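You operate a simulated robot arm through the tools that you are given. There is no shell and no other tool. Be economical: measure what you need, move in short steps, check, and stop when the job is done.

The job below is to be done with a simulated two-armed robot. You get a single attempt, and the scene is never put back.

Task
Fetch the red uplight and set it on the white panel on the top of the assembly bench.
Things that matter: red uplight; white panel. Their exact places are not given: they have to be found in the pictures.

The check looks at the end state, three seconds after you hand in, the way a careful person would. Anything else that was tipped, shoved, dropped, spilled or broken makes it a failure.

Robot
Two 7-joint arms with two-finger parallel grippers on one trunk, on a base that drives. Base frame: it is fixed to the floor where the robot stands at the start and does not move with it; the origin is under the middle of the robot, x ahead of it, y to its left, z up. Readings come in mm, rad, newtons and seconds.
The left shoulder is at the start at [70, 163, 1095], the right one opposite. With the tool pointing down near the work surface each hand reaches from about 380 to 880 mm from the robot's upright axis, wherever it stands, measured 20 degrees to its own side. Places, roughly: white panel [3000, -2500, 750]. Payload 3.43 kg a hand.
Tool frame (each hand has its own): the origin (TCP) lies between the finger pads and is the grasp point; the fingertips stand 34 mm ahead of it; z points along the fingers, y is the line along which they close. Largest opening 128 mm; finger width 24, thickness 12; the body of the gripper, 48 by 130 mm, starts 96 mm behind the TCP.
Orientation is that of the tool frame in the base frame, as a unit quaternion [x, y, z, w]. With the fingers straight down and closing along the base's y, the tool's x points along the base's -x, its y along +y and its z along -z.

Tools
- The arms move only by the tool drive_tool. It takes "left_series", "right_series" or both (then of equal length, played together; a hand with none holds still); each is one flat list of numbers, 7 for each row, row after row: the shift along the base's x, y, z in units of 20 mm (1.0 is 20 mm), then the turn, a rotation vector about the base's x, y, z in units of 4 degrees (1.0 is 4 degrees), then the gripper command, from -1 (shut) to 1 (fully open), values between in proportion. In form: [dx, dy, dz, rx, ry, rz, gripper, dx, dy, dz, rx, ry, rz, gripper, ...]. A call has 1 to 12 rows; each row shifts and turns the commanded pose from where the row before left it. A call with a number of a shift or a turn outside -1 to 1 is refused whole. Each row takes 0.2 s and may step no farther than 50 mm and 0.15 rad from the row before; otherwise, or with a gripper value out of range, the whole call is refused. A pose out of reach is approached as far as the arm can. The call stops where the force on the tool passes 40 N (or 10 N more than at its start, if that is more) or the arm is blocked; 0.2 s more then pass. The fingers move at their own pace (about 153 mm/s each) and stop on an object; they squeeze with about 25 N. The grip force told is the motor's: it shows also when the fingers shut on nothing. Time passes only in rows, and 0.2 s behind the last, so rows that do not move let the fingers close. The reply holds the time, the measured pose of the TCP, the force on the tool along the base axes, the opening and the grip force, in the units named above and with some noise, and new pictures: "views" is both (left out), scene, wrist or none (wrist: the cameras of the hands that moved).
- Cameras (640 x 400 px; columns grow to the right, rows downward): "scene" is now at [140.9, -2.1, 1331.5]; the picture's right is [-0.03, -1.00, 0.00], its down [-0.50, 0.01, -0.87] and it looks along [0.87, -0.02, -0.50] (base axes); focal length 285 px, centre (320, 200). "left" rides on the left gripper at [76, 11, -160] in its tool frame; the picture's right is [-0.15, 0.99, 0.00], its down [-0.88, -0.13, -0.46] and it looks along [-0.45, -0.07, 0.89] (tool axes); focal length 234 px, centre (320, 200). "right" rides on the right gripper at [76, -11, -160] in its tool frame; the picture's right is [0.15, 0.99, 0.00], its down [-0.88, 0.13, -0.46] and it looks along [-0.45, 0.07, 0.89] (tool axes); focal length 234 px, centre (320, 200).
- raise_lower(by): slides the trunk up (or, below 0, down) by that many mm; the arms and the scene camera ride with it, the base frame stays. It gives what a move gives, with no picture.
- steer(legs): drives the robot by 1 to 6 legs, each [ahead, left, turn to the left] in mm, mm and rad, along the robot's own axes; the way and the turn of a leg run together, so that a leg with both is an arc; at most 1500 mm and 3.142 rad a leg. The arms and the cameras ride along, it lands a little off, and it stops where it bumps. It gives what a move gives, and a new picture of the scene camera.
- pan_tilt(pan, tilt): turns the head with the scene camera to pan (to the left, within 1.501 rad either way) and tilt (down, from -0.506 to 1.204), counted from straight ahead of the robot. It gives what a move gives, and a new picture of the scene camera.
- pixel_to_xyz(camera, pixels): for up to 12 pixels [column, row] of the newest picture of that camera ("zoom" is the newest enlarged one), the place [x, y, z] in the base frame of the surface seen there, good to about 3 mm. It takes no simulated time.
- close_up(camera, box): a new picture of the part [left, top, right, bottom] of that camera's present view, enlarged. It takes no simulated time.
- sign_off(): hands the job in; it is judged then, once.

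Work in short steps. Measure before you move; look again where a grasp or a placing could have gone wrong, and mend it. You have 80 turns and 170 pictures in all, those below and enlarged ones among them. Open the grippers and draw the arms clear of the work before you hand the job in, unless the task says otherwise; then end with one line.

The tools are called as name(argument=value, ...) on one line, values as JSON. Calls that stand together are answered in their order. drive_tool: Moves the arms, as the interface text tells. Its arguments: {"type":"object","properties":{"left_series":{"type":"array","items":{"type":"number"}},"right_series":{"type":"array","items":{"type":"number"}},"views":{"type":"string","enum":["both","scene","wrist","none"]}},"required":[]} The other tools are called the same way: raise_lower (by) slides the trunk up or down; steer (legs) drives the base; pan_tilt (pan, tilt) turns the head that bears the scene camera; pixel_to_xyz (camera, pixels) gives the place of the surface under pixels of a picture; close_up (camera, box) takes an enlarged picture of a part of a camera's view; sign_off () hands the job in.

At the start:

```text
clock: 0.0
left_tcp_pos: [697.0, 247.4, 1045.7]
left_tcp_rot: [-0.001, 1.0, 0.0, 0.0]
left_contact_force: [0.5, -0.1, -0.5]
left_width: 128.0
left_finger_force: 0.0
right_tcp_pos: [651.3, -307.6, 1149.4]
right_tcp_rot: [0.0, 1.0, -0.001, 0.0]
right_contact_force: [-0.1, 0.8, -0.4]
right_width: 127.9
right_finger_force: 0.0
trunk travel left (down, up): [-575.0, 365.0]
robot x, y, heading: [-4.2, 0.3, -0.0]
head pan, tilt: [-0.024, 0.518]
```

scene: 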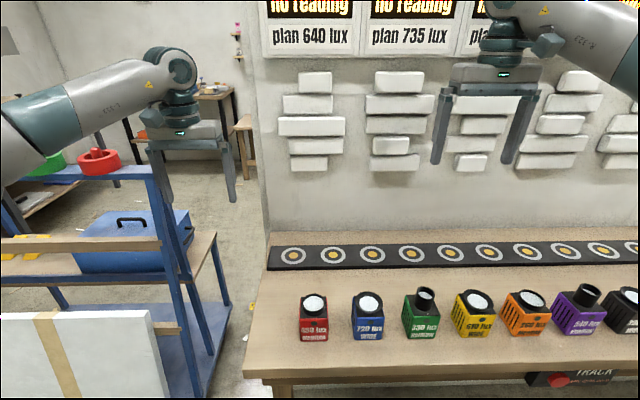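
right: 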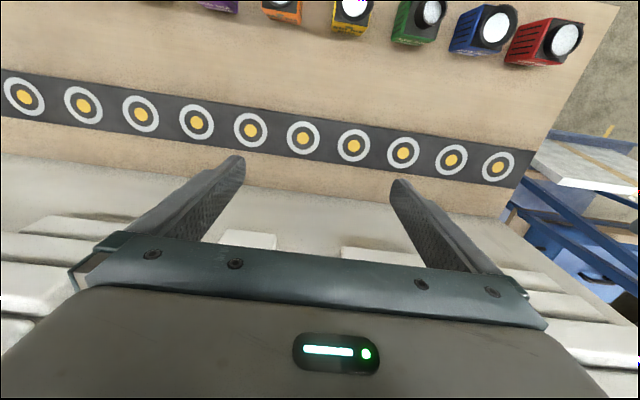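
left: 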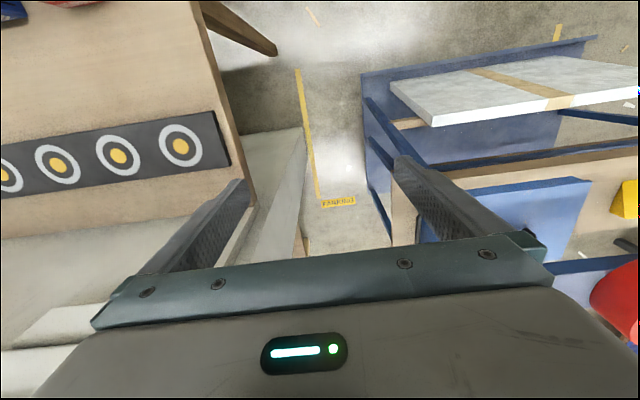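

The red uplight appears at about (313,318) on the bench. I measure it and take a closer look.

close_up(camera="scene", box=[250, 230, 450, 370])

pixel_to_xyz(camera="scene", pixels=[[313, 303], [313, 322], [302, 335], [325, 334], [313, 350], [367, 302], [355, 330], [305, 300], [321, 300], [313, 294], [260, 375], [98, 160]])

```text
2.86 times, centred on (350, 300) of scene
```

zoom: 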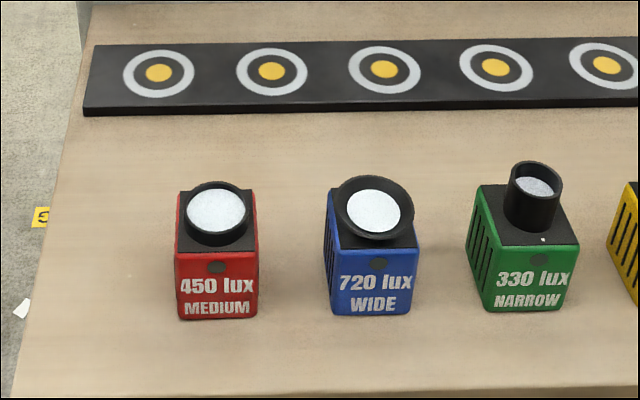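

```text
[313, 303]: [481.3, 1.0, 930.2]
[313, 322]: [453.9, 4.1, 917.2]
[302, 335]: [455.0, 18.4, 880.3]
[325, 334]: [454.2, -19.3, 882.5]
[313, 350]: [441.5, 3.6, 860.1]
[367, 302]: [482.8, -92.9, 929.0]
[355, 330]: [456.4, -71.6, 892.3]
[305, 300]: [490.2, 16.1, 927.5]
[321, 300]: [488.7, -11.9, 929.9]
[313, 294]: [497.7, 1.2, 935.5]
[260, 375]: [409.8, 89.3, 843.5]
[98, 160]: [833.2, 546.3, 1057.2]
```

The red uplight is about 46 mm wide, centred near (478, 1), with its body top at about z 912. I move the left hand over it at the present height, gripper partly closed so it clears the blue neighbour.

drive_tool(left_series=[-0.9, -1, 0, 0, 0, 0, 0.3, -0.9, -1, 0, 0, 0, 0, 0.3, -0.9, -1, 0, 0, 0, 0, 0.3, -0.9, -1, 0, 0, 0, 0, 0.3, -0.9, -1, 0, 0, 0, 0, 0.3, -0.9, -1, 0, 0, 0, 0, 0.3, -0.9, -1, 0, 0, 0, 0, 0.3, -0.9, -1, 0, 0, 0, 0, 0.3, -0.9, -1, 0, 0, 0, 0, 0.3, -0.9, -1, 0, 0, 0, 0, 0.3, -0.9, -1, 0, 0, 0, 0, 0.3, -0.9, -1, 0, 0, 0, 0, 0.3], views="both")

```text
clock: 2.6
left_tcp_pos: [478.7, 5.4, 1047.3]
left_tcp_rot: [0.0, 1.0, 0.0, 0.0]
left_contact_force: [-0.2, 0.1, -0.5]
left_width: 83.3
left_finger_force: 0.0
right_tcp_pos: [650.5, -308.9, 1149.4]
right_tcp_rot: [0.0, 1.0, 0.0, 0.0]
right_contact_force: [-0.1, 0.8, 0.2]
right_width: 127.8
right_finger_force: 0.1
trunk travel left (down, up): [-575.0, 365.0]
robot x, y, heading: [-4.7, -0.1, -0.002]
head pan, tilt: [-0.024, 0.518]
```

scene: 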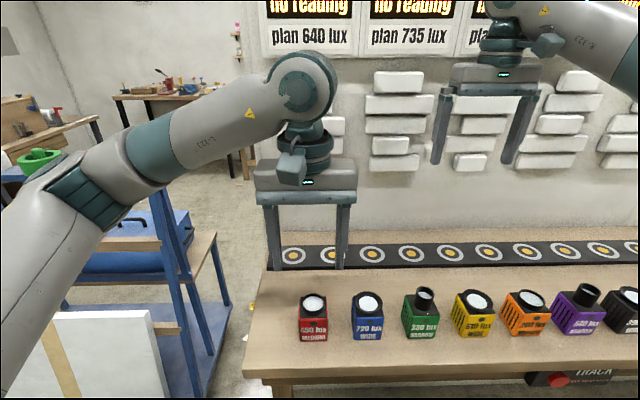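
left: 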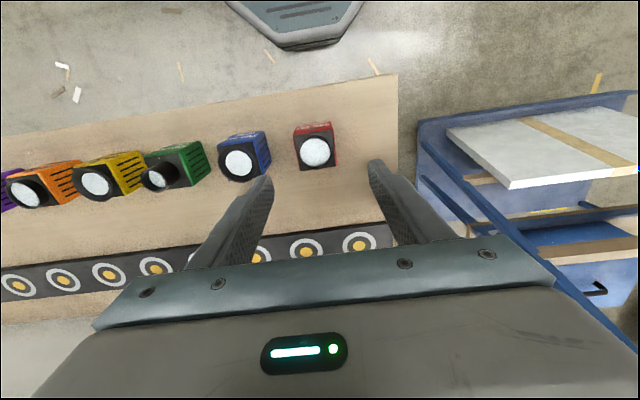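

The red light is visible at (315,150) in the wrist view; I measure its edges from there.

pixel_to_xyz(camera="left", pixels=[[315, 152], [298, 140], [334, 138], [300, 165], [335, 162], [296, 130], [331, 124], [262, 160], [268, 145], [315, 127]])

close_up(camera="left", box=[200, 90, 400, 215])

```text
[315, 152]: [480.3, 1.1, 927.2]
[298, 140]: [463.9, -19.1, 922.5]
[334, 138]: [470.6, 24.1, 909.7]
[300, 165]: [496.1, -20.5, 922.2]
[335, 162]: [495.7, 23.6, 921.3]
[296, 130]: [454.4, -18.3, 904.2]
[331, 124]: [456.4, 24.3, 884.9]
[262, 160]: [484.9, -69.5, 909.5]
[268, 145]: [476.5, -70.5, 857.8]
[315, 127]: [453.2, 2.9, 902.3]
```

```text
3.20 times, centred on (300, 152) of left
```

zoom: 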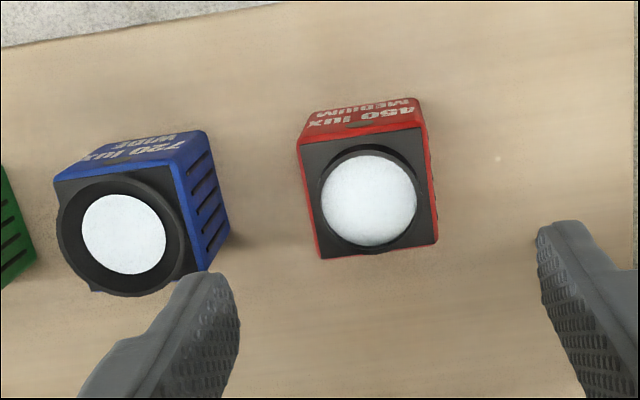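

Body spans y -21..24, x 454..500. I descend 160 mm to z≈887, fingers stay clear of the blue light at y -70.

drive_tool(left_series=[0, -0.15, -1, 0, 0, 0, 0.3, 0, 0, -1, 0, 0, 0, 0.3, 0, 0, -1, 0, 0, 0, 0.3, 0, 0, -1, 0, 0, 0, 0.3, 0, 0, -1, 0, 0, 0, 0.3, 0, 0, -1, 0, 0, 0, 0.3, 0, 0, -1, 0, 0, 0, 0.3, 0, 0, -1, 0, 0, 0, 0.3], views="both")

```text
clock: 4.4
left_tcp_pos: [479.4, 3.0, 894.4]
left_tcp_rot: [0.0, 1.0, -0.002, 0.004]
left_contact_force: [-11.0, 1.6, 13.3]
left_width: 83.5
left_finger_force: 0.4
right_tcp_pos: [649.8, -307.7, 1149.7]
right_tcp_rot: [0.001, 1.0, 0.0, 0.0]
right_contact_force: [0.8, -0.6, -0.4]
right_width: 127.8
right_finger_force: 0.0
trunk travel left (down, up): [-575.0, 365.0]
robot x, y, heading: [-3.7, 1.3, -0.003]
head pan, tilt: [-0.024, 0.518]
stopped in row 8 (left hand): the force on the tool passed its limit (the readings are from after the stop); the commanded pose is now the measured one
```

scene: 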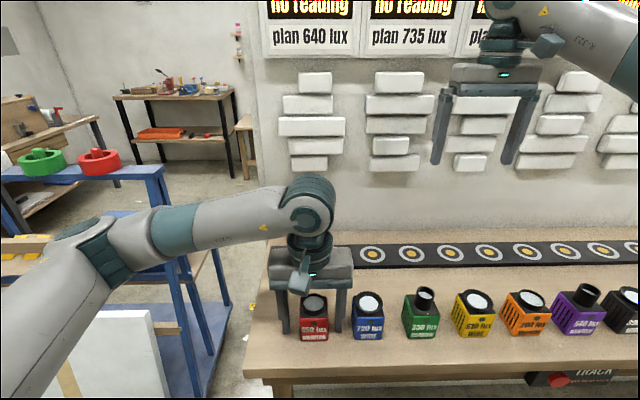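
left: 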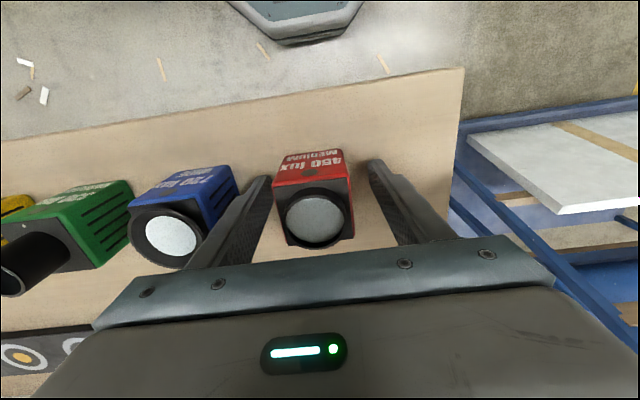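

The hand stopped 8 mm early with a contact, though nothing is visible at the fingers. I look closely at the hand and the elbow near the cart.

close_up(camera="scene", box=[230, 230, 430, 355])

pan_tilt(pan=0.7, tilt=0.8)

```text
3.20 times, centred on (330, 292) of scene
```

zoom: 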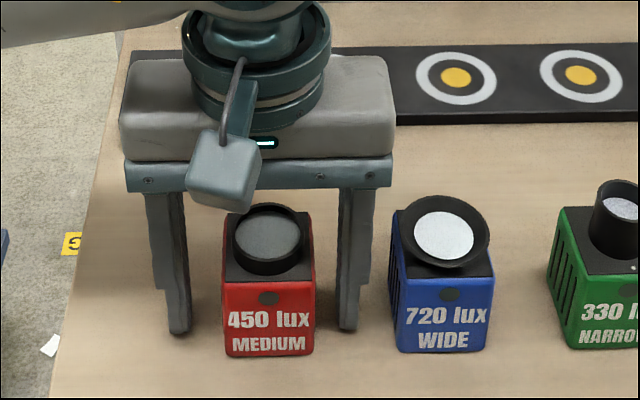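

```text
clock: 5.5
left_tcp_pos: [479.6, 3.7, 893.6]
left_tcp_rot: [0.0, 1.0, -0.002, 0.004]
left_contact_force: [-8.7, 0.4, 15.4]
left_width: 83.8
left_finger_force: 0.7
right_tcp_pos: [649.1, -308.4, 1150.9]
right_tcp_rot: [0.0, 1.0, 0.0, 0.001]
right_contact_force: [-0.3, 0.1, 0.5]
right_width: 128.2
right_finger_force: 0.1
trunk travel left (down, up): [-575.0, 365.0]
robot x, y, heading: [-2.2, 0.4, 0.003]
head pan, tilt: [0.7, 0.799]
```

scene: 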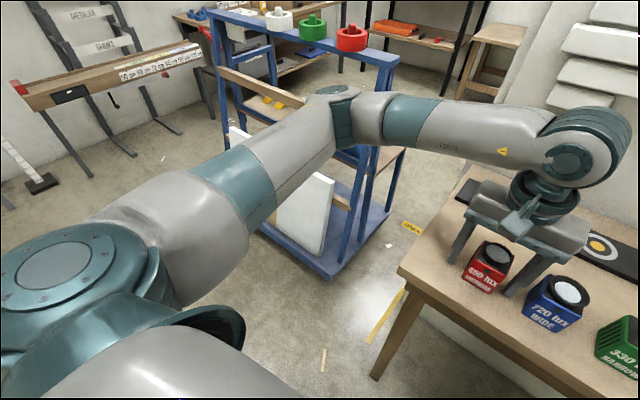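

The left elbow has come down on the cart's rail/post at (345,110), so I'll not use this arm here. I raise it straight back up.

drive_tool(left_series=[0, 0, 1, 0, 0, 0, 0.3, 0, 0, 1, 0, 0, 0, 0.3, 0, 0, 1, 0, 0, 0, 0.3, 0, 0, 1, 0, 0, 0, 0.3, 0, 0, 1, 0, 0, 0, 0.3, 0, 0, 1, 0, 0, 0, 0.3, 0, 0, 1, 0, 0, 0, 0.3, 0, 0, 1, 0, 0, 0, 0.3], views="scene")

```text
clock: 7.3
left_tcp_pos: [479.9, 2.6, 1052.2]
left_tcp_rot: [0.0, 1.0, -0.001, 0.002]
left_contact_force: [-0.2, 0.7, 0.0]
left_width: 83.3
left_finger_force: 0.0
right_tcp_pos: [651.5, -307.2, 1150.4]
right_tcp_rot: [0.001, 1.0, 0.0, 0.0]
right_contact_force: [-0.2, -0.2, -0.1]
right_width: 127.9
right_finger_force: 0.0
trunk travel left (down, up): [-575.0, 365.0]
robot x, y, heading: [0.2, 0.8, 0.002]
head pan, tilt: [0.7, 0.799]
```

scene: 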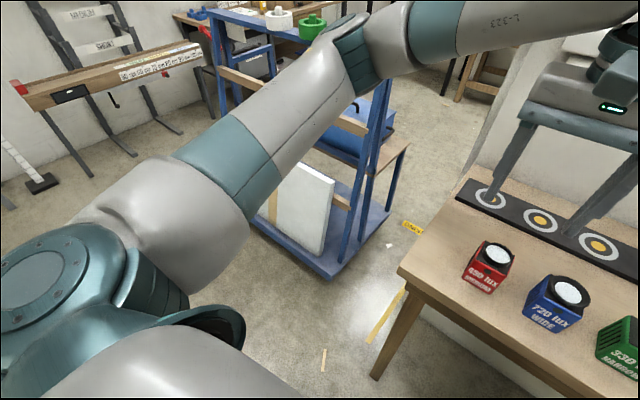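

The cart is undisturbed. I move the left hand back to its starting place and bring the right hand over toward the light at height.

drive_tool(left_series=[0.9, 1, 0, 0, 0, 0, 0.3, 0.9, 1, 0, 0, 0, 0, 0.3, 0.9, 1, 0, 0, 0, 0, 0.3, 0.9, 1, 0, 0, 0, 0, 0.3, 0.9, 1, 0, 0, 0, 0, 0.3, 0.9, 1, 0, 0, 0, 0, 0.3, 0.9, 1, 0, 0, 0, 0, 0.3, 0.9, 1, 0, 0, 0, 0, 0.3, 0.9, 1, 0, 0, 0, 0, 0.3, 0.9, 1, 0, 0, 0, 0, 0.3, 0.9, 1, 0, 0, 0, 0, 0.3, 0.9, 1, 0, 0, 0, 0, 0.3], right_series=[-0.72, 1, 0, 0, 0, 0, 0.3, -0.72, 1, 0, 0, 0, 0, 0.3, -0.72, 1, 0, 0, 0, 0, 0.3, -0.72, 1, 0, 0, 0, 0, 0.3, -0.72, 1, 0, 0, 0, 0, 0.3, -0.72, 1, 0, 0, 0, 0, 0.3, -0.72, 1, 0, 0, 0, 0, 0.3, -0.72, 1, 0, 0, 0, 0, 0.3, -0.72, 1, 0, 0, 0, 0, 0.3, -0.72, 1, 0, 0, 0, 0, 0.3, -0.72, 1, 0, 0, 0, 0, 0.3, -0.72, 1, 0, 0, 0, 0, 0.3], views="none")

pan_tilt(pan=-0.6, tilt=0.7)

```text
clock: 9.9
left_tcp_pos: [697.1, 245.5, 1053.2]
left_tcp_rot: [0.0, 1.0, -0.002, 0.003]
left_contact_force: [0.9, -0.4, 0.2]
left_width: 83.2
left_finger_force: 0.0
right_tcp_pos: [479.5, -67.0, 1151.2]
right_tcp_rot: [0.0, 1.0, 0.0, 0.0]
right_contact_force: [-0.7, -0.6, -0.2]
right_width: 83.3
right_finger_force: 0.2
trunk travel left (down, up): [-575.0, 365.0]
robot x, y, heading: [1.3, -4.2, 0.003]
head pan, tilt: [0.7, 0.799]
```

```text
clock: 11.4
left_tcp_pos: [696.2, 243.5, 1053.9]
left_tcp_rot: [-0.001, 1.0, -0.001, 0.003]
left_contact_force: [0.6, 0.3, -0.7]
left_width: 83.4
left_finger_force: 0.1
right_tcp_pos: [480.5, -66.9, 1150.6]
right_tcp_rot: [0.0, 1.0, 0.0, 0.0]
right_contact_force: [0.4, -0.4, 0.9]
right_width: 82.9
right_finger_force: 0.0
trunk travel left (down, up): [-575.0, 365.0]
robot x, y, heading: [-1.2, 0.2, 0.003]
head pan, tilt: [-0.6, 0.7]
```

scene: 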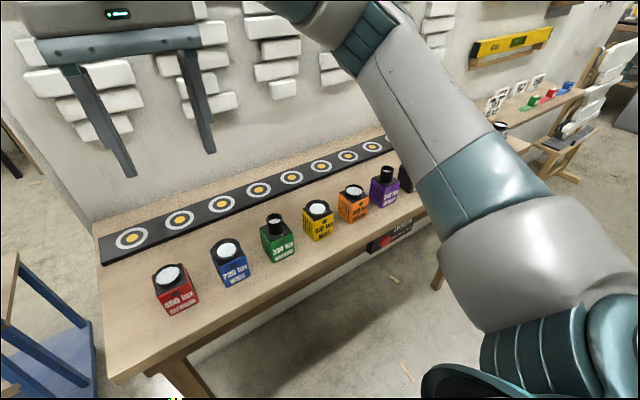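

The right elbow would hang over the other lights, so I raise the trunk 200 mm first, to keep the elbow high while the hand goes down.

raise_lower(by=200)

drive_tool(right_series=[0, 0.9, -1, 0, 0, 0, 0.3, 0, 0.9, -1, 0, 0, 0, 0.3, 0, 0.9, -1, 0, 0, 0, 0.3, 0, 0.73, -1, 0, 0, 0, 0.3, 0, 0, -1, 0, 0, 0, 0.3, 0, 0, -1, 0, 0, 0, 0.3, 0, 0, -1, 0, 0, 0, 0.3, 0, 0, -1, 0, 0, 0, 0.3, 0, 0, -1, 0, 0, 0, 0.3, 0, 0, -1, 0, 0, 0, 0.3, 0, 0, -1, 0, 0, 0, 0.3, 0, 0, -1, 0, 0, 0, 0.3], views="both")

```text
clock: 13.6
left_tcp_pos: [698.0, 245.4, 1252.1]
left_tcp_rot: [0.0, 1.0, -0.002, 0.002]
left_contact_force: [0.1, 0.5, -0.6]
left_width: 83.2
left_finger_force: 0.0
right_tcp_pos: [479.1, -68.1, 1351.0]
right_tcp_rot: [0.0, 1.0, 0.0, 0.0]
right_contact_force: [0.6, -1.0, 0.3]
right_width: 83.5
right_finger_force: 0.0
trunk travel left (down, up): [-775.0, 165.0]
robot x, y, heading: [1.2, 1.0, 0.001]
head pan, tilt: [-0.6, 0.7]
```

```text
clock: 16.1
left_tcp_pos: [697.2, 243.9, 1253.9]
left_tcp_rot: [0.0, 1.0, -0.001, 0.003]
left_contact_force: [0.2, 0.1, -0.3]
left_width: 83.3
left_finger_force: 0.0
right_tcp_pos: [480.9, 1.7, 1110.3]
right_tcp_rot: [-0.001, 1.0, 0.0, 0.0]
right_contact_force: [0.0, -0.5, 0.6]
right_width: 83.1
right_finger_force: 0.1
trunk travel left (down, up): [-775.0, 165.0]
robot x, y, heading: [0.3, 0.9, -0.002]
head pan, tilt: [-0.6, 0.7]
```

scene: 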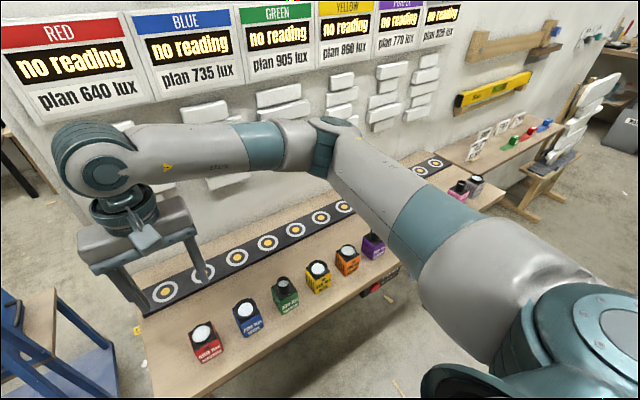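
right: 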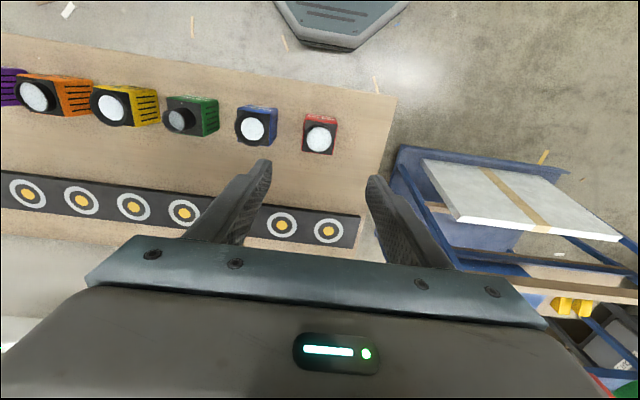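

The elbow is well above the lights now. I descend 220 mm to about z 888.

drive_tool(right_series=[-0.15, 0, -1, 0, 0, 0, 0.3, 0, 0, -1, 0, 0, 0, 0.3, 0, 0, -1, 0, 0, 0, 0.3, 0, 0, -1, 0, 0, 0, 0.3, 0, 0, -1, 0, 0, 0, 0.3, 0, 0, -1, 0, 0, 0, 0.3, 0, 0, -1, 0, 0, 0, 0.3, 0, 0, -1, 0, 0, 0, 0.3, 0, 0, -1, 0, 0, 0, 0.3, 0, 0, -1, 0, 0, 0, 0.3, 0, 0, -1, 0, 0, 0, 0.3], views="both")

```text
clock: 18.6
left_tcp_pos: [693.4, 244.4, 1255.1]
left_tcp_rot: [0.0, 1.0, -0.002, 0.004]
left_contact_force: [-0.4, 0.1, -0.4]
left_width: 83.2
left_finger_force: 0.1
right_tcp_pos: [476.6, 1.7, 893.1]
right_tcp_rot: [0.0, 1.0, 0.001, 0.004]
right_contact_force: [3.4, -1.7, 22.6]
right_width: 83.8
right_finger_force: 1.2
trunk travel left (down, up): [-775.0, 165.0]
robot x, y, heading: [-0.3, 2.7, -0.002]
head pan, tilt: [-0.6, 0.7]
```

scene: 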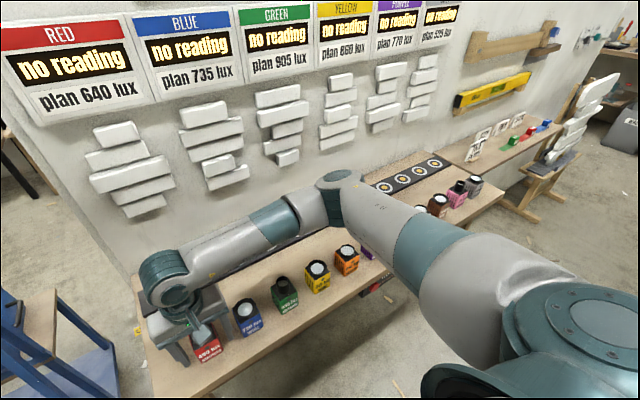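
right: 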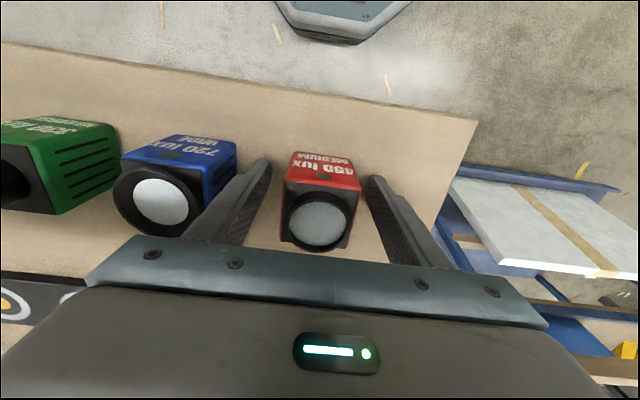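

There is again an upward force (22 N) at z≈893, so the contact may be at the hand itself and not the elbow. I measure the surfaces around the fingers.

pixel_to_xyz(camera="right", pixels=[[400, 140], [250, 130], [320, 232], [345, 245], [293, 205], [180, 205], [205, 190], [255, 165], [380, 180], [330, 270], [360, 240], [275, 240]])

close_up(camera="right", box=[180, 130, 440, 292])

close_up(camera="scene", box=[120, 240, 300, 390])

```text
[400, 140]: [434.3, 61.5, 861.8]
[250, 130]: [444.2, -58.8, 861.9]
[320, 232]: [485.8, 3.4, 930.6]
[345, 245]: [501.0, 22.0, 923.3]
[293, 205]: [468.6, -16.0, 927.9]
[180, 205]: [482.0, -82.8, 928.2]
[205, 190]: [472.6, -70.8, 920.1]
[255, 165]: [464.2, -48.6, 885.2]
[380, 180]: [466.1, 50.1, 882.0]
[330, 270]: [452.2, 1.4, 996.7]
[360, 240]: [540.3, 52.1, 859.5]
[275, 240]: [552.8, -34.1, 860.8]
```

```text
2.46 times, centred on (310, 211) of right
```

zoom: 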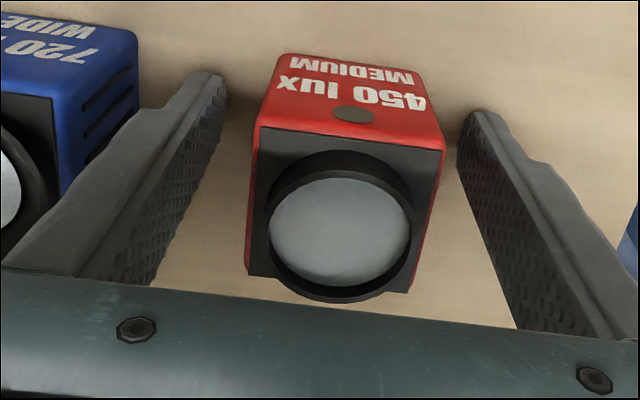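

```text
2.67 times, centred on (210, 315) of scene
```

zoom: 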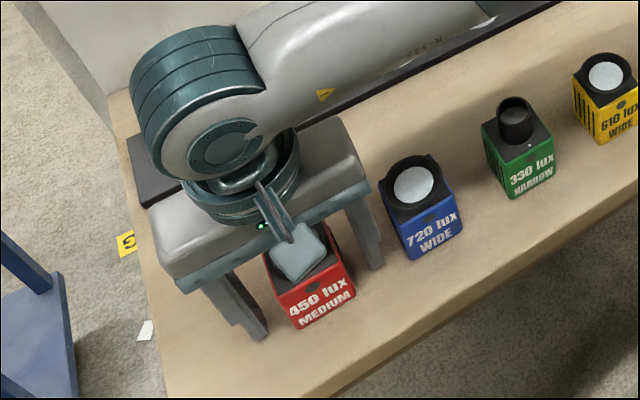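

The bench surface is really at z≈861, so the fingertips were touching it. I raise 10 mm and close on the body.

drive_tool(right_series=[0, 0, 0.6, 0, 0, 0, 0.3, 0, 0, 0, 0, 0, 0, -1, 0, 0, 0, 0, 0, 0, -1, 0, 0, 0, 0, 0, 0, -1], views="wrist")

```text
clock: 19.6
left_tcp_pos: [697.7, 244.9, 1253.7]
left_tcp_rot: [-0.001, 1.0, -0.001, 0.002]
left_contact_force: [-0.2, -0.8, 0.6]
left_width: 83.0
left_finger_force: 0.0
right_tcp_pos: [476.6, 1.9, 902.8]
right_tcp_rot: [0.0, 1.0, 0.0, 0.001]
right_contact_force: [0.0, -0.2, 0.5]
right_width: 49.9
right_finger_force: 24.7
trunk travel left (down, up): [-775.0, 165.0]
robot x, y, heading: [2.0, -1.1, 0.003]
head pan, tilt: [-0.6, 0.7]
```

right: 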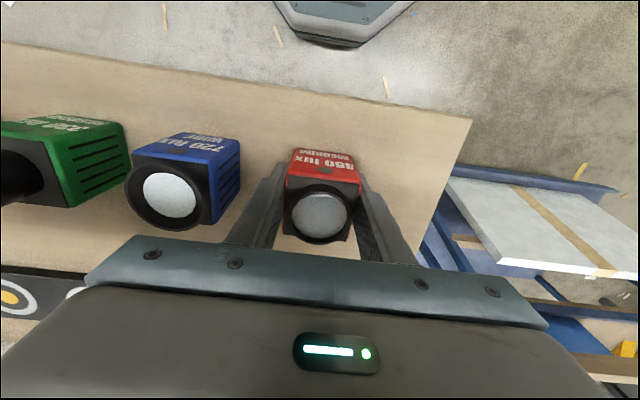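

Gripped at 49.9 mm with 24.7 N. I lift 240 mm.

drive_tool(right_series=[0, 0, 0.5, 0, 0, 0, -1, 0, 0, 1, 0, 0, 0, -1, 0, 0, 1, 0, 0, 0, -1, 0, 0, 1, 0, 0, 0, -1, 0, 0, 1, 0, 0, 0, -1, 0, 0, 1, 0, 0, 0, -1, 0, 0, 1, 0, 0, 0, -1, 0, 0, 1, 0, 0, 0, -1, 0, 0, 1, 0, 0, 0, -1, 0, 0, 1, 0, 0, 0, -1, 0, 0, 1, 0, 0, 0, -1, 0, 0, 1, 0, 0, 0, -1], views="both")

```text
clock: 22.1
left_tcp_pos: [697.3, 244.4, 1253.1]
left_tcp_rot: [-0.001, 1.0, -0.001, 0.002]
left_contact_force: [-0.1, -1.1, -0.4]
left_width: 83.2
left_finger_force: 0.0
right_tcp_pos: [476.5, 0.7, 1133.1]
right_tcp_rot: [0.0, 1.0, 0.0, 0.001]
right_contact_force: [0.5, 0.1, -1.5]
right_width: 49.6
right_finger_force: 24.8
trunk travel left (down, up): [-775.0, 165.0]
robot x, y, heading: [-4.1, 1.3, 0.0]
head pan, tilt: [-0.6, 0.7]
```

scene: 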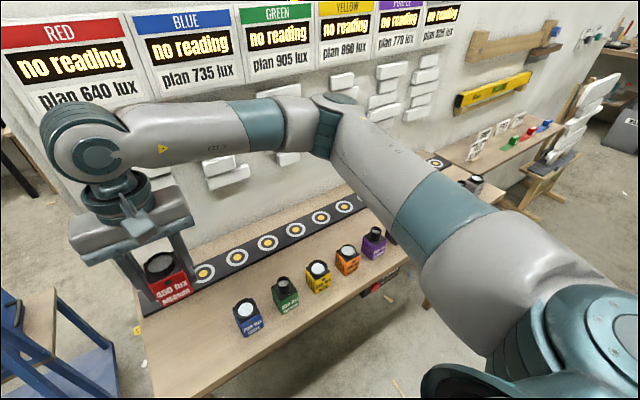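
right: 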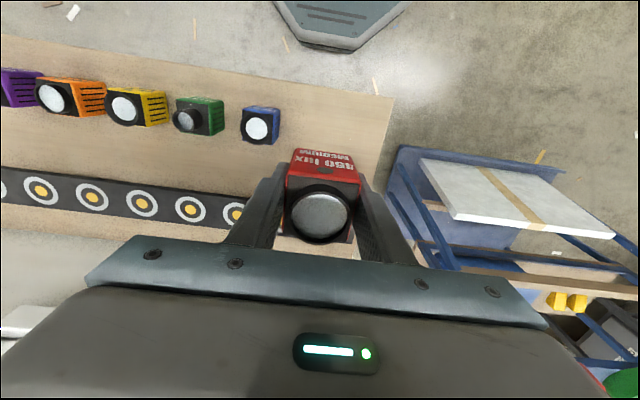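

The light is held. I need a clear view toward the destination, so I back off 500 mm from the bench and look right.

steer(legs=[[-500, 0, 0]])

pan_tilt(pan=-1.1, tilt=0.35)

```text
clock: 25.1
left_tcp_pos: [202.1, 248.2, 1251.5]
left_tcp_rot: [-0.004, 1.0, -0.002, 0.003]
left_contact_force: [-0.4, 0.2, 0.4]
left_width: 83.3
left_finger_force: 0.1
right_tcp_pos: [-16.7, 2.7, 1131.2]
right_tcp_rot: [-0.004, 1.0, 0.0, -0.001]
right_contact_force: [0.0, -0.6, -1.4]
right_width: 49.7
right_finger_force: 24.5
trunk travel left (down, up): [-775.0, 165.0]
robot x, y, heading: [-493.2, -0.4, 0.005]
head pan, tilt: [-0.6, 0.7]
```

scene: 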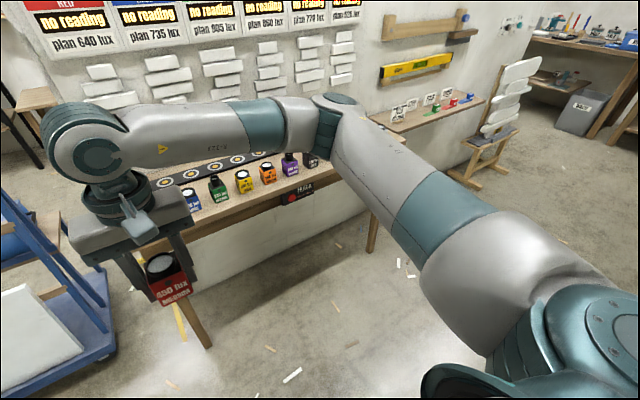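

```text
clock: 26.0
left_tcp_pos: [201.7, 248.7, 1252.8]
left_tcp_rot: [-0.004, 1.0, -0.002, 0.002]
left_contact_force: [-0.3, -0.2, -0.6]
left_width: 83.5
left_finger_force: 0.0
right_tcp_pos: [-15.8, 2.6, 1132.5]
right_tcp_rot: [-0.003, 1.0, 0.0, 0.0]
right_contact_force: [0.8, -0.3, -1.5]
right_width: 49.6
right_finger_force: 25.4
trunk travel left (down, up): [-775.0, 165.0]
robot x, y, heading: [-492.7, -1.6, 0.006]
head pan, tilt: [-1.1, 0.351]
```

scene: 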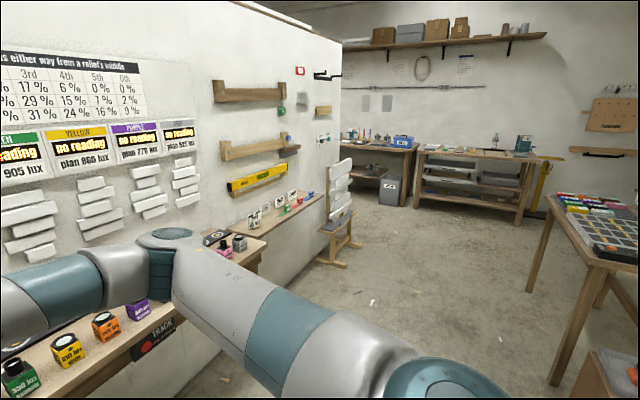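

The target direction lies behind the partition wall. I measure the wall's end and the obstacles on the way round.

pixel_to_xyz(camera="scene", pixels=[[338, 120], [325, 255], [345, 265], [360, 240], [375, 175], [425, 200], [515, 215], [535, 290], [550, 385], [605, 255], [480, 290], [460, 160]])

```text
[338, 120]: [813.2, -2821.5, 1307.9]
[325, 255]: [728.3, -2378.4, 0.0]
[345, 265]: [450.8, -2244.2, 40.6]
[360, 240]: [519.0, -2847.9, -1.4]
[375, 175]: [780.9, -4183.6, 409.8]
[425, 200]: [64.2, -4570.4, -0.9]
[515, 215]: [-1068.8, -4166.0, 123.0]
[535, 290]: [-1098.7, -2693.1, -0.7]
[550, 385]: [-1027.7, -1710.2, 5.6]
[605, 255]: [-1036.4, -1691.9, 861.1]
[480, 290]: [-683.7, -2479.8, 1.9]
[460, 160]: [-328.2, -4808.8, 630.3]
```

The wall (x≈810) ends at y≈-2820, and the passage runs to benches at y≈-4150. I turn to face -y and look ahead.

steer(legs=[[0, 0, -1.57]])

pan_tilt(pan=0.0, tilt=0.5)

```text
clock: 30.2
left_tcp_pos: [-252.1, -699.1, 1254.1]
left_tcp_rot: [0.708, 0.706, -0.003, 0.0]
left_contact_force: [0.2, 0.5, 1.0]
left_width: 83.1
left_finger_force: 0.0
right_tcp_pos: [-495.7, -479.7, 1132.8]
right_tcp_rot: [0.709, 0.705, -0.001, -0.001]
right_contact_force: [0.2, -0.1, -2.8]
right_width: 49.7
right_finger_force: 25.6
trunk travel left (down, up): [-775.0, 165.0]
robot x, y, heading: [-492.4, -5.3, -1.578]
head pan, tilt: [-1.1, 0.351]
```

scene: 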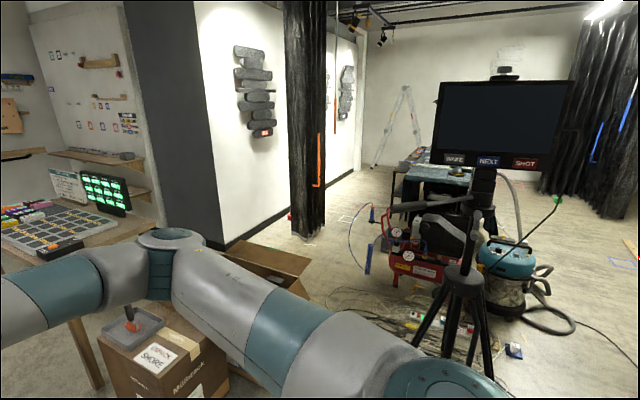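

```text
clock: 31.6
left_tcp_pos: [-252.1, -699.1, 1253.9]
left_tcp_rot: [0.709, 0.706, -0.004, 0.0]
left_contact_force: [0.3, -0.5, -0.4]
left_width: 83.0
left_finger_force: 0.0
right_tcp_pos: [-495.5, -479.4, 1131.0]
right_tcp_rot: [0.709, 0.705, 0.0, 0.0]
right_contact_force: [-0.1, -0.3, -1.2]
right_width: 49.6
right_finger_force: 25.2
trunk travel left (down, up): [-775.0, 165.0]
robot x, y, heading: [-499.6, -0.6, -1.579]
head pan, tilt: [0.0, 0.499]
```

scene: 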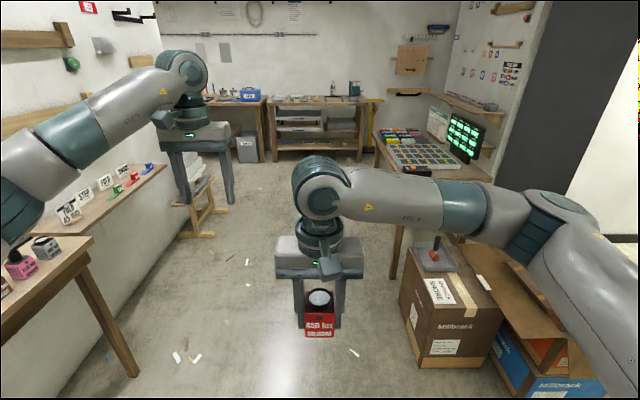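

I measure the obstacles along the lane: boxes on the right, bench and stool on the left.

pixel_to_xyz(camera="scene", pixels=[[405, 325], [420, 367], [395, 270], [435, 150], [135, 375], [90, 245], [185, 232], [213, 200], [165, 165], [240, 160], [430, 248], [262, 250]])

```text
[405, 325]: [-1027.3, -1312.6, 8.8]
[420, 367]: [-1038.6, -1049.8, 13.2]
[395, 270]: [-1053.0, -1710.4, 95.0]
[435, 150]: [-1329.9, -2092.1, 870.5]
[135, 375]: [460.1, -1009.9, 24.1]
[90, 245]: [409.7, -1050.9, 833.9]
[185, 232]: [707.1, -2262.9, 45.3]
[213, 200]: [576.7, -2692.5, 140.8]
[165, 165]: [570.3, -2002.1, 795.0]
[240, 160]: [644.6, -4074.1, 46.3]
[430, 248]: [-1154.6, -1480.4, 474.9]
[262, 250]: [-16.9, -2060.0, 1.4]
```

The lane is x -1030 to 410. I drive along its middle to about y -2900, then look.

steer(legs=[[1450, 180, 0], [1450, 0, 0]])

pan_tilt(pan=1.2, tilt=0.4)

```text
clock: 45.8
left_tcp_pos: [-30.2, -3625.8, 1253.9]
left_tcp_rot: [0.699, 0.715, -0.003, 0.001]
left_contact_force: [-0.4, 0.5, 0.7]
left_width: 83.2
left_finger_force: 0.1
right_tcp_pos: [-280.6, -3412.6, 1131.4]
right_tcp_rot: [0.699, 0.715, 0.0, 0.0]
right_contact_force: [1.1, -1.3, -1.7]
right_width: 49.8
right_finger_force: 25.0
trunk travel left (down, up): [-775.0, 165.0]
robot x, y, heading: [-293.8, -2933.9, -1.542]
head pan, tilt: [0.0, 0.499]
```

scene: 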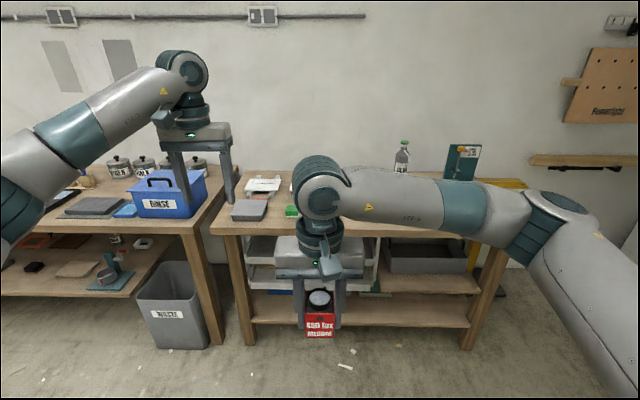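

```text
clock: 47.2
left_tcp_pos: [-30.6, -3626.4, 1253.5]
left_tcp_rot: [0.698, 0.716, -0.002, 0.0]
left_contact_force: [0.2, -0.9, 0.3]
left_width: 83.1
left_finger_force: 0.1
right_tcp_pos: [-281.2, -3412.7, 1132.1]
right_tcp_rot: [0.699, 0.715, 0.0, 0.0]
right_contact_force: [-0.1, 0.8, -1.9]
right_width: 49.6
right_finger_force: 24.6
trunk travel left (down, up): [-775.0, 165.0]
robot x, y, heading: [-294.1, -2938.1, -1.55]
head pan, tilt: [1.201, 0.4]
```

scene: 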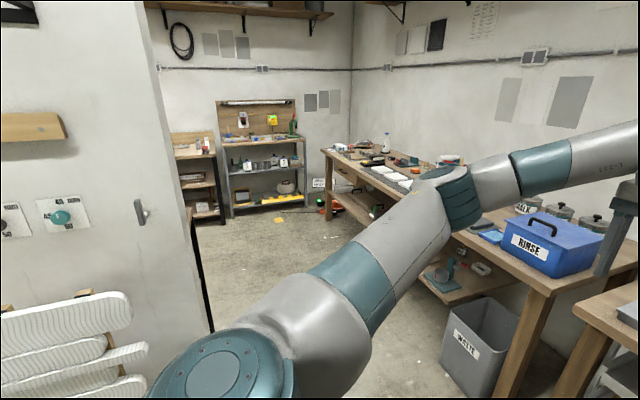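

I measure the passage beyond the wall end and the furniture at the far end.

pixel_to_xyz(camera="scene", pixels=[[265, 205], [190, 150], [265, 145], [330, 155], [380, 170], [340, 215], [208, 325], [150, 250], [395, 178], [520, 385], [250, 250], [500, 250]])

close_up(camera="scene", box=[150, 80, 450, 260])

```text
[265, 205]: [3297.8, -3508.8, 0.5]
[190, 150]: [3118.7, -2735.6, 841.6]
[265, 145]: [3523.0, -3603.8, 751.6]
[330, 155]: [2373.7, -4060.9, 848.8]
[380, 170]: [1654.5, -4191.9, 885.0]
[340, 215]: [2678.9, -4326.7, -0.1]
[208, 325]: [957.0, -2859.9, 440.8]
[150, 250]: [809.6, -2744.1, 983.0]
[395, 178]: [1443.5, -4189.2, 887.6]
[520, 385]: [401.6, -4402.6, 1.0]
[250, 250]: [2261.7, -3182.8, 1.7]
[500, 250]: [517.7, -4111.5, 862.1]
```

```text
2.13 times, centred on (300, 170) of scene
```

zoom: 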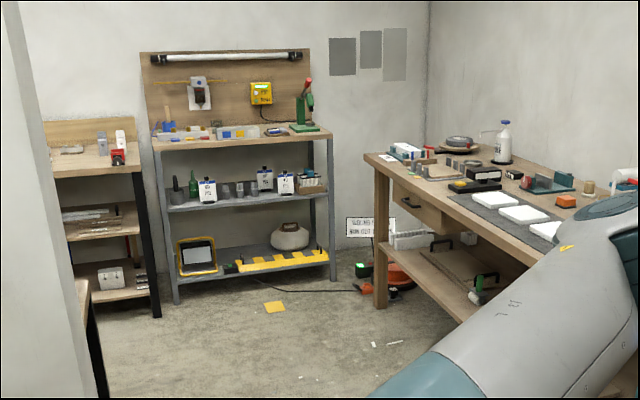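

The target bench is likely the one at far left (3118,-2735,841). I turn left in place, then strafe right to line up with the passage at y≈-3450.

steer(legs=[[0, 0, 1.55], [0, -510, 0]])

pan_tilt(pan=0.0, tilt=0.45)

```text
clock: 53.9
left_tcp_pos: [402.9, -3206.0, 1253.4]
left_tcp_rot: [0.004, 1.0, -0.001, 0.002]
left_contact_force: [-0.5, 0.1, 0.0]
left_width: 83.1
left_finger_force: 0.1
right_tcp_pos: [180.6, -3448.4, 1131.5]
right_tcp_rot: [0.004, 1.0, 0.0, 0.0]
right_contact_force: [-0.5, -0.4, -1.2]
right_width: 49.6
right_finger_force: 25.2
trunk travel left (down, up): [-775.0, 165.0]
robot x, y, heading: [-292.0, -3448.5, -0.008]
head pan, tilt: [1.201, 0.4]
```

scene: 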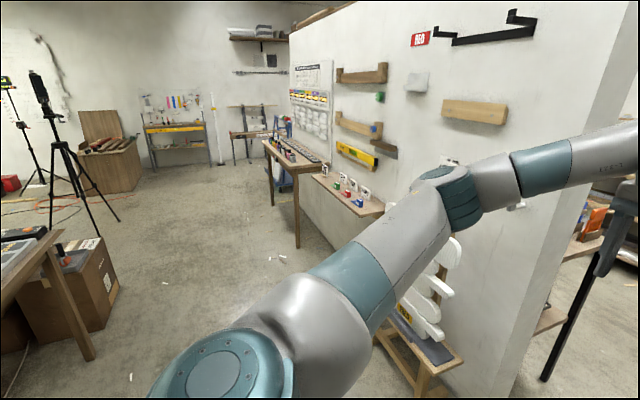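

```text
clock: 55.3
left_tcp_pos: [402.5, -3205.4, 1254.2]
left_tcp_rot: [0.003, 1.0, -0.003, 0.003]
left_contact_force: [-1.1, -0.3, -1.2]
left_width: 83.0
left_finger_force: 0.1
right_tcp_pos: [181.2, -3448.3, 1132.9]
right_tcp_rot: [0.005, 1.0, 0.0, 0.0]
right_contact_force: [0.2, 0.8, -1.0]
right_width: 49.9
right_finger_force: 25.5
trunk travel left (down, up): [-775.0, 165.0]
robot x, y, heading: [-298.1, -3445.4, -0.007]
head pan, tilt: [0.0, 0.45]
```

scene: 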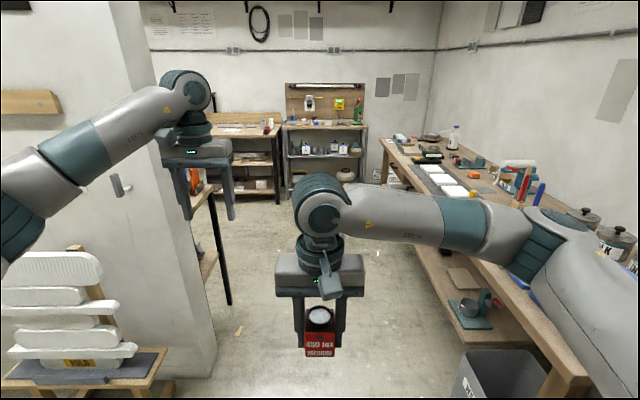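

The way runs between the wall/left shelf and the right bench; I measure both sides.

pixel_to_xyz(camera="scene", pixels=[[229, 300], [200, 195], [212, 370], [425, 235], [470, 340], [380, 145], [245, 130], [280, 200], [615, 235], [585, 215], [250, 122], [270, 125]])

```text
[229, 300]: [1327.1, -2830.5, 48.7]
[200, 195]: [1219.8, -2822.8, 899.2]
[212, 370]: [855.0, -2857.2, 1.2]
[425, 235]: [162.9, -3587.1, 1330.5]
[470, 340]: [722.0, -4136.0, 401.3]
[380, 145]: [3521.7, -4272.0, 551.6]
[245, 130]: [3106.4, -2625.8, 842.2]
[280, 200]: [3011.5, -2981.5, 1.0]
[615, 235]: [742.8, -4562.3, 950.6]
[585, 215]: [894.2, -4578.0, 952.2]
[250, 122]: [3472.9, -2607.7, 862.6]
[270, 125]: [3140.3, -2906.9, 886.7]
```

Clearance is about 0.6 m each side of the robot's axis. I drive ahead 1500 mm and look left.

steer(legs=[[1500, 0, 0]])

pan_tilt(pan=0.6, tilt=0.4)

```text
clock: 62.8
left_tcp_pos: [1910.3, -3237.1, 1253.5]
left_tcp_rot: [0.01, 1.0, -0.002, 0.003]
left_contact_force: [-0.3, -0.2, 0.2]
left_width: 83.2
left_finger_force: 0.0
right_tcp_pos: [1684.3, -3476.0, 1132.5]
right_tcp_rot: [0.01, 1.0, 0.001, 0.0]
right_contact_force: [-0.3, 0.0, -1.5]
right_width: 49.9
right_finger_force: 25.1
trunk travel left (down, up): [-775.0, 165.0]
robot x, y, heading: [1207.0, -3465.4, -0.026]
head pan, tilt: [0.0, 0.45]
```

scene: 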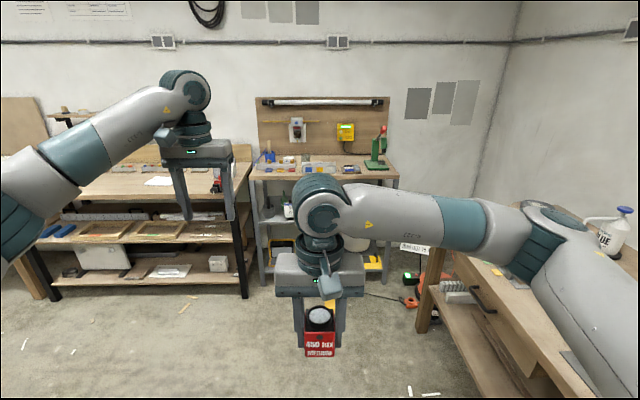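

```text
clock: 63.8
left_tcp_pos: [1910.2, -3237.2, 1253.6]
left_tcp_rot: [0.01, 1.0, -0.002, 0.002]
left_contact_force: [-0.3, 0.8, 0.1]
left_width: 83.3
left_finger_force: 0.1
right_tcp_pos: [1684.9, -3476.7, 1133.4]
right_tcp_rot: [0.01, 1.0, -0.001, 0.0]
right_contact_force: [0.1, -0.6, -2.0]
right_width: 49.6
right_finger_force: 25.0
trunk travel left (down, up): [-775.0, 165.0]
robot x, y, heading: [1206.5, -3467.2, -0.017]
head pan, tilt: [0.6, 0.4]
```

scene: 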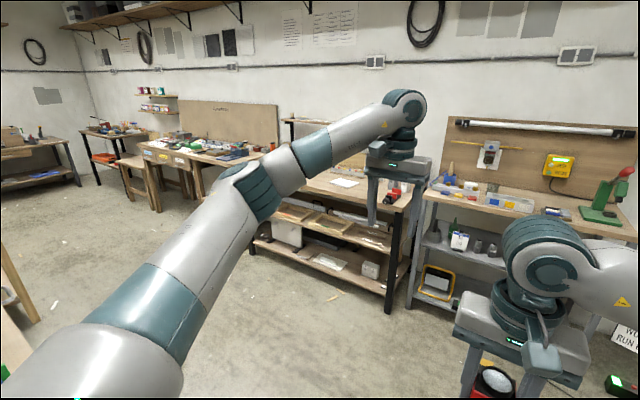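

A bench ahead-left has a white patch at (345,182); I zoom in and measure.

close_up(camera="scene", box=[110, 90, 430, 290])

pixel_to_xyz(camera="scene", pixels=[[345, 182], [330, 180], [358, 186], [180, 155], [220, 150], [145, 158], [245, 150], [390, 200], [300, 180], [393, 190], [388, 310], [150, 210]])

```text
2.00 times, centred on (270, 190) of scene
```

zoom: 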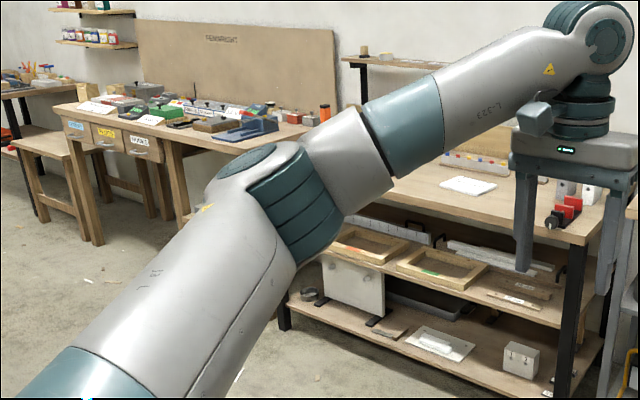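

```text
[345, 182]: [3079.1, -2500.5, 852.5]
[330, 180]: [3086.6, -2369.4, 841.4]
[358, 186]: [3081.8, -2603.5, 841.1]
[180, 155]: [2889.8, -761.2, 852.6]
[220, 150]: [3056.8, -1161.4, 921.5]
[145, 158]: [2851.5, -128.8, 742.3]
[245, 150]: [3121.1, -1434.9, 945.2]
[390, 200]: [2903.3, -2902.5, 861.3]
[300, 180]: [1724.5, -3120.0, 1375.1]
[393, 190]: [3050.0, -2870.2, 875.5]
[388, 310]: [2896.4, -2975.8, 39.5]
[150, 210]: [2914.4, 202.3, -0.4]
```

The white panel is at about (3079,-2500,852) on the bench whose front is x≈2895. I drive ahead 740 mm, then look left for the strafing path.

steer(legs=[[740, 0, 0.02]])

pan_tilt(pan=1.4, tilt=0.5)

```text
clock: 67.9
left_tcp_pos: [2653.7, -3216.1, 1253.3]
left_tcp_rot: [-0.006, 1.0, -0.001, 0.001]
left_contact_force: [0.8, -0.6, -0.2]
left_width: 83.1
left_finger_force: 0.0
right_tcp_pos: [2436.6, -3463.6, 1132.3]
right_tcp_rot: [-0.006, 1.0, 0.0, 0.0]
right_contact_force: [-0.5, 0.2, -1.8]
right_width: 49.9
right_finger_force: 25.1
trunk travel left (down, up): [-775.0, 165.0]
robot x, y, heading: [1961.3, -3469.7, 0.009]
head pan, tilt: [0.6, 0.4]
```

scene: 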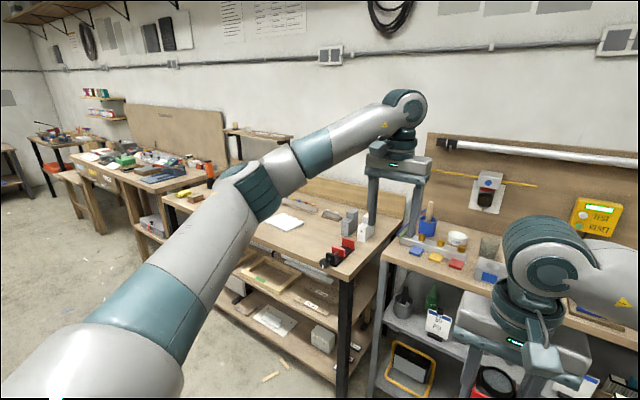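

```text
clock: 69.0
left_tcp_pos: [2655.1, -3216.9, 1253.5]
left_tcp_rot: [-0.008, 1.0, -0.002, 0.002]
left_contact_force: [-1.7, -0.5, 0.6]
left_width: 83.4
left_finger_force: 0.0
right_tcp_pos: [2437.3, -3463.3, 1132.9]
right_tcp_rot: [-0.006, 1.0, 0.0, 0.0]
right_contact_force: [0.1, -0.2, -1.4]
right_width: 49.5
right_finger_force: 25.4
trunk travel left (down, up): [-775.0, 165.0]
robot x, y, heading: [1959.8, -3473.2, 0.011]
head pan, tilt: [1.4, 0.499]
```

scene: 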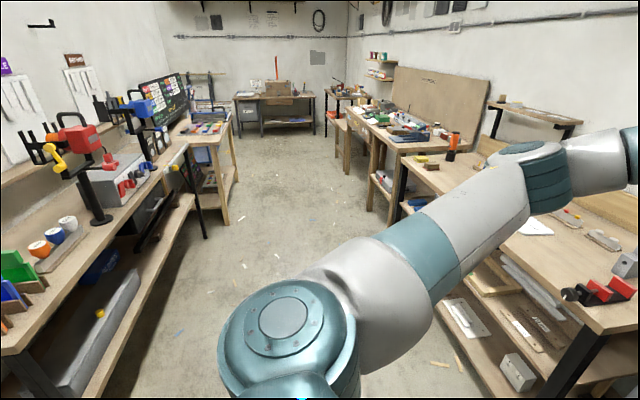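

I measure the aisle's width between the left benches and the target bench.

pixel_to_xyz(camera="scene", pixels=[[85, 395], [178, 160], [205, 237], [228, 222], [168, 185], [100, 222], [570, 395], [375, 208], [400, 205], [535, 225], [250, 300], [590, 330]])

close_up(camera="scene", box=[400, 120, 640, 270])

```text
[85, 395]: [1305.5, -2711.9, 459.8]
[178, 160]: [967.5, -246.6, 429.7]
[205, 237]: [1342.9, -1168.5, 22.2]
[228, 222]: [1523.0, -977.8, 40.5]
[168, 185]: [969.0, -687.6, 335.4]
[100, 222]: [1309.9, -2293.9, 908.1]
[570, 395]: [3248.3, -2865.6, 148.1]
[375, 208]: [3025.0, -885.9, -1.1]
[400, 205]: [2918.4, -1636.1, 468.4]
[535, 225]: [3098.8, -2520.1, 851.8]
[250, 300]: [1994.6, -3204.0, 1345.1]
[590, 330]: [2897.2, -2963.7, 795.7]
```

```text
2.67 times, centred on (520, 195) of scene
```

zoom: 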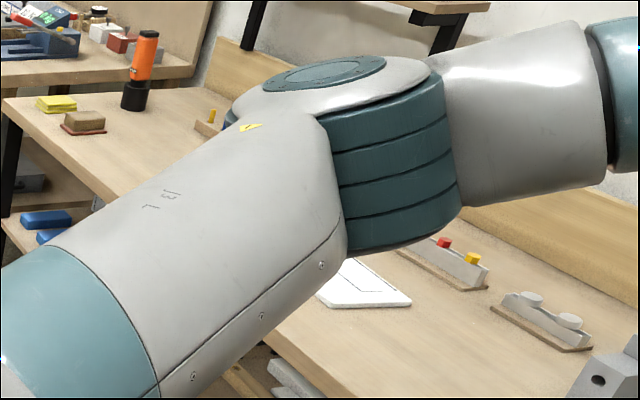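

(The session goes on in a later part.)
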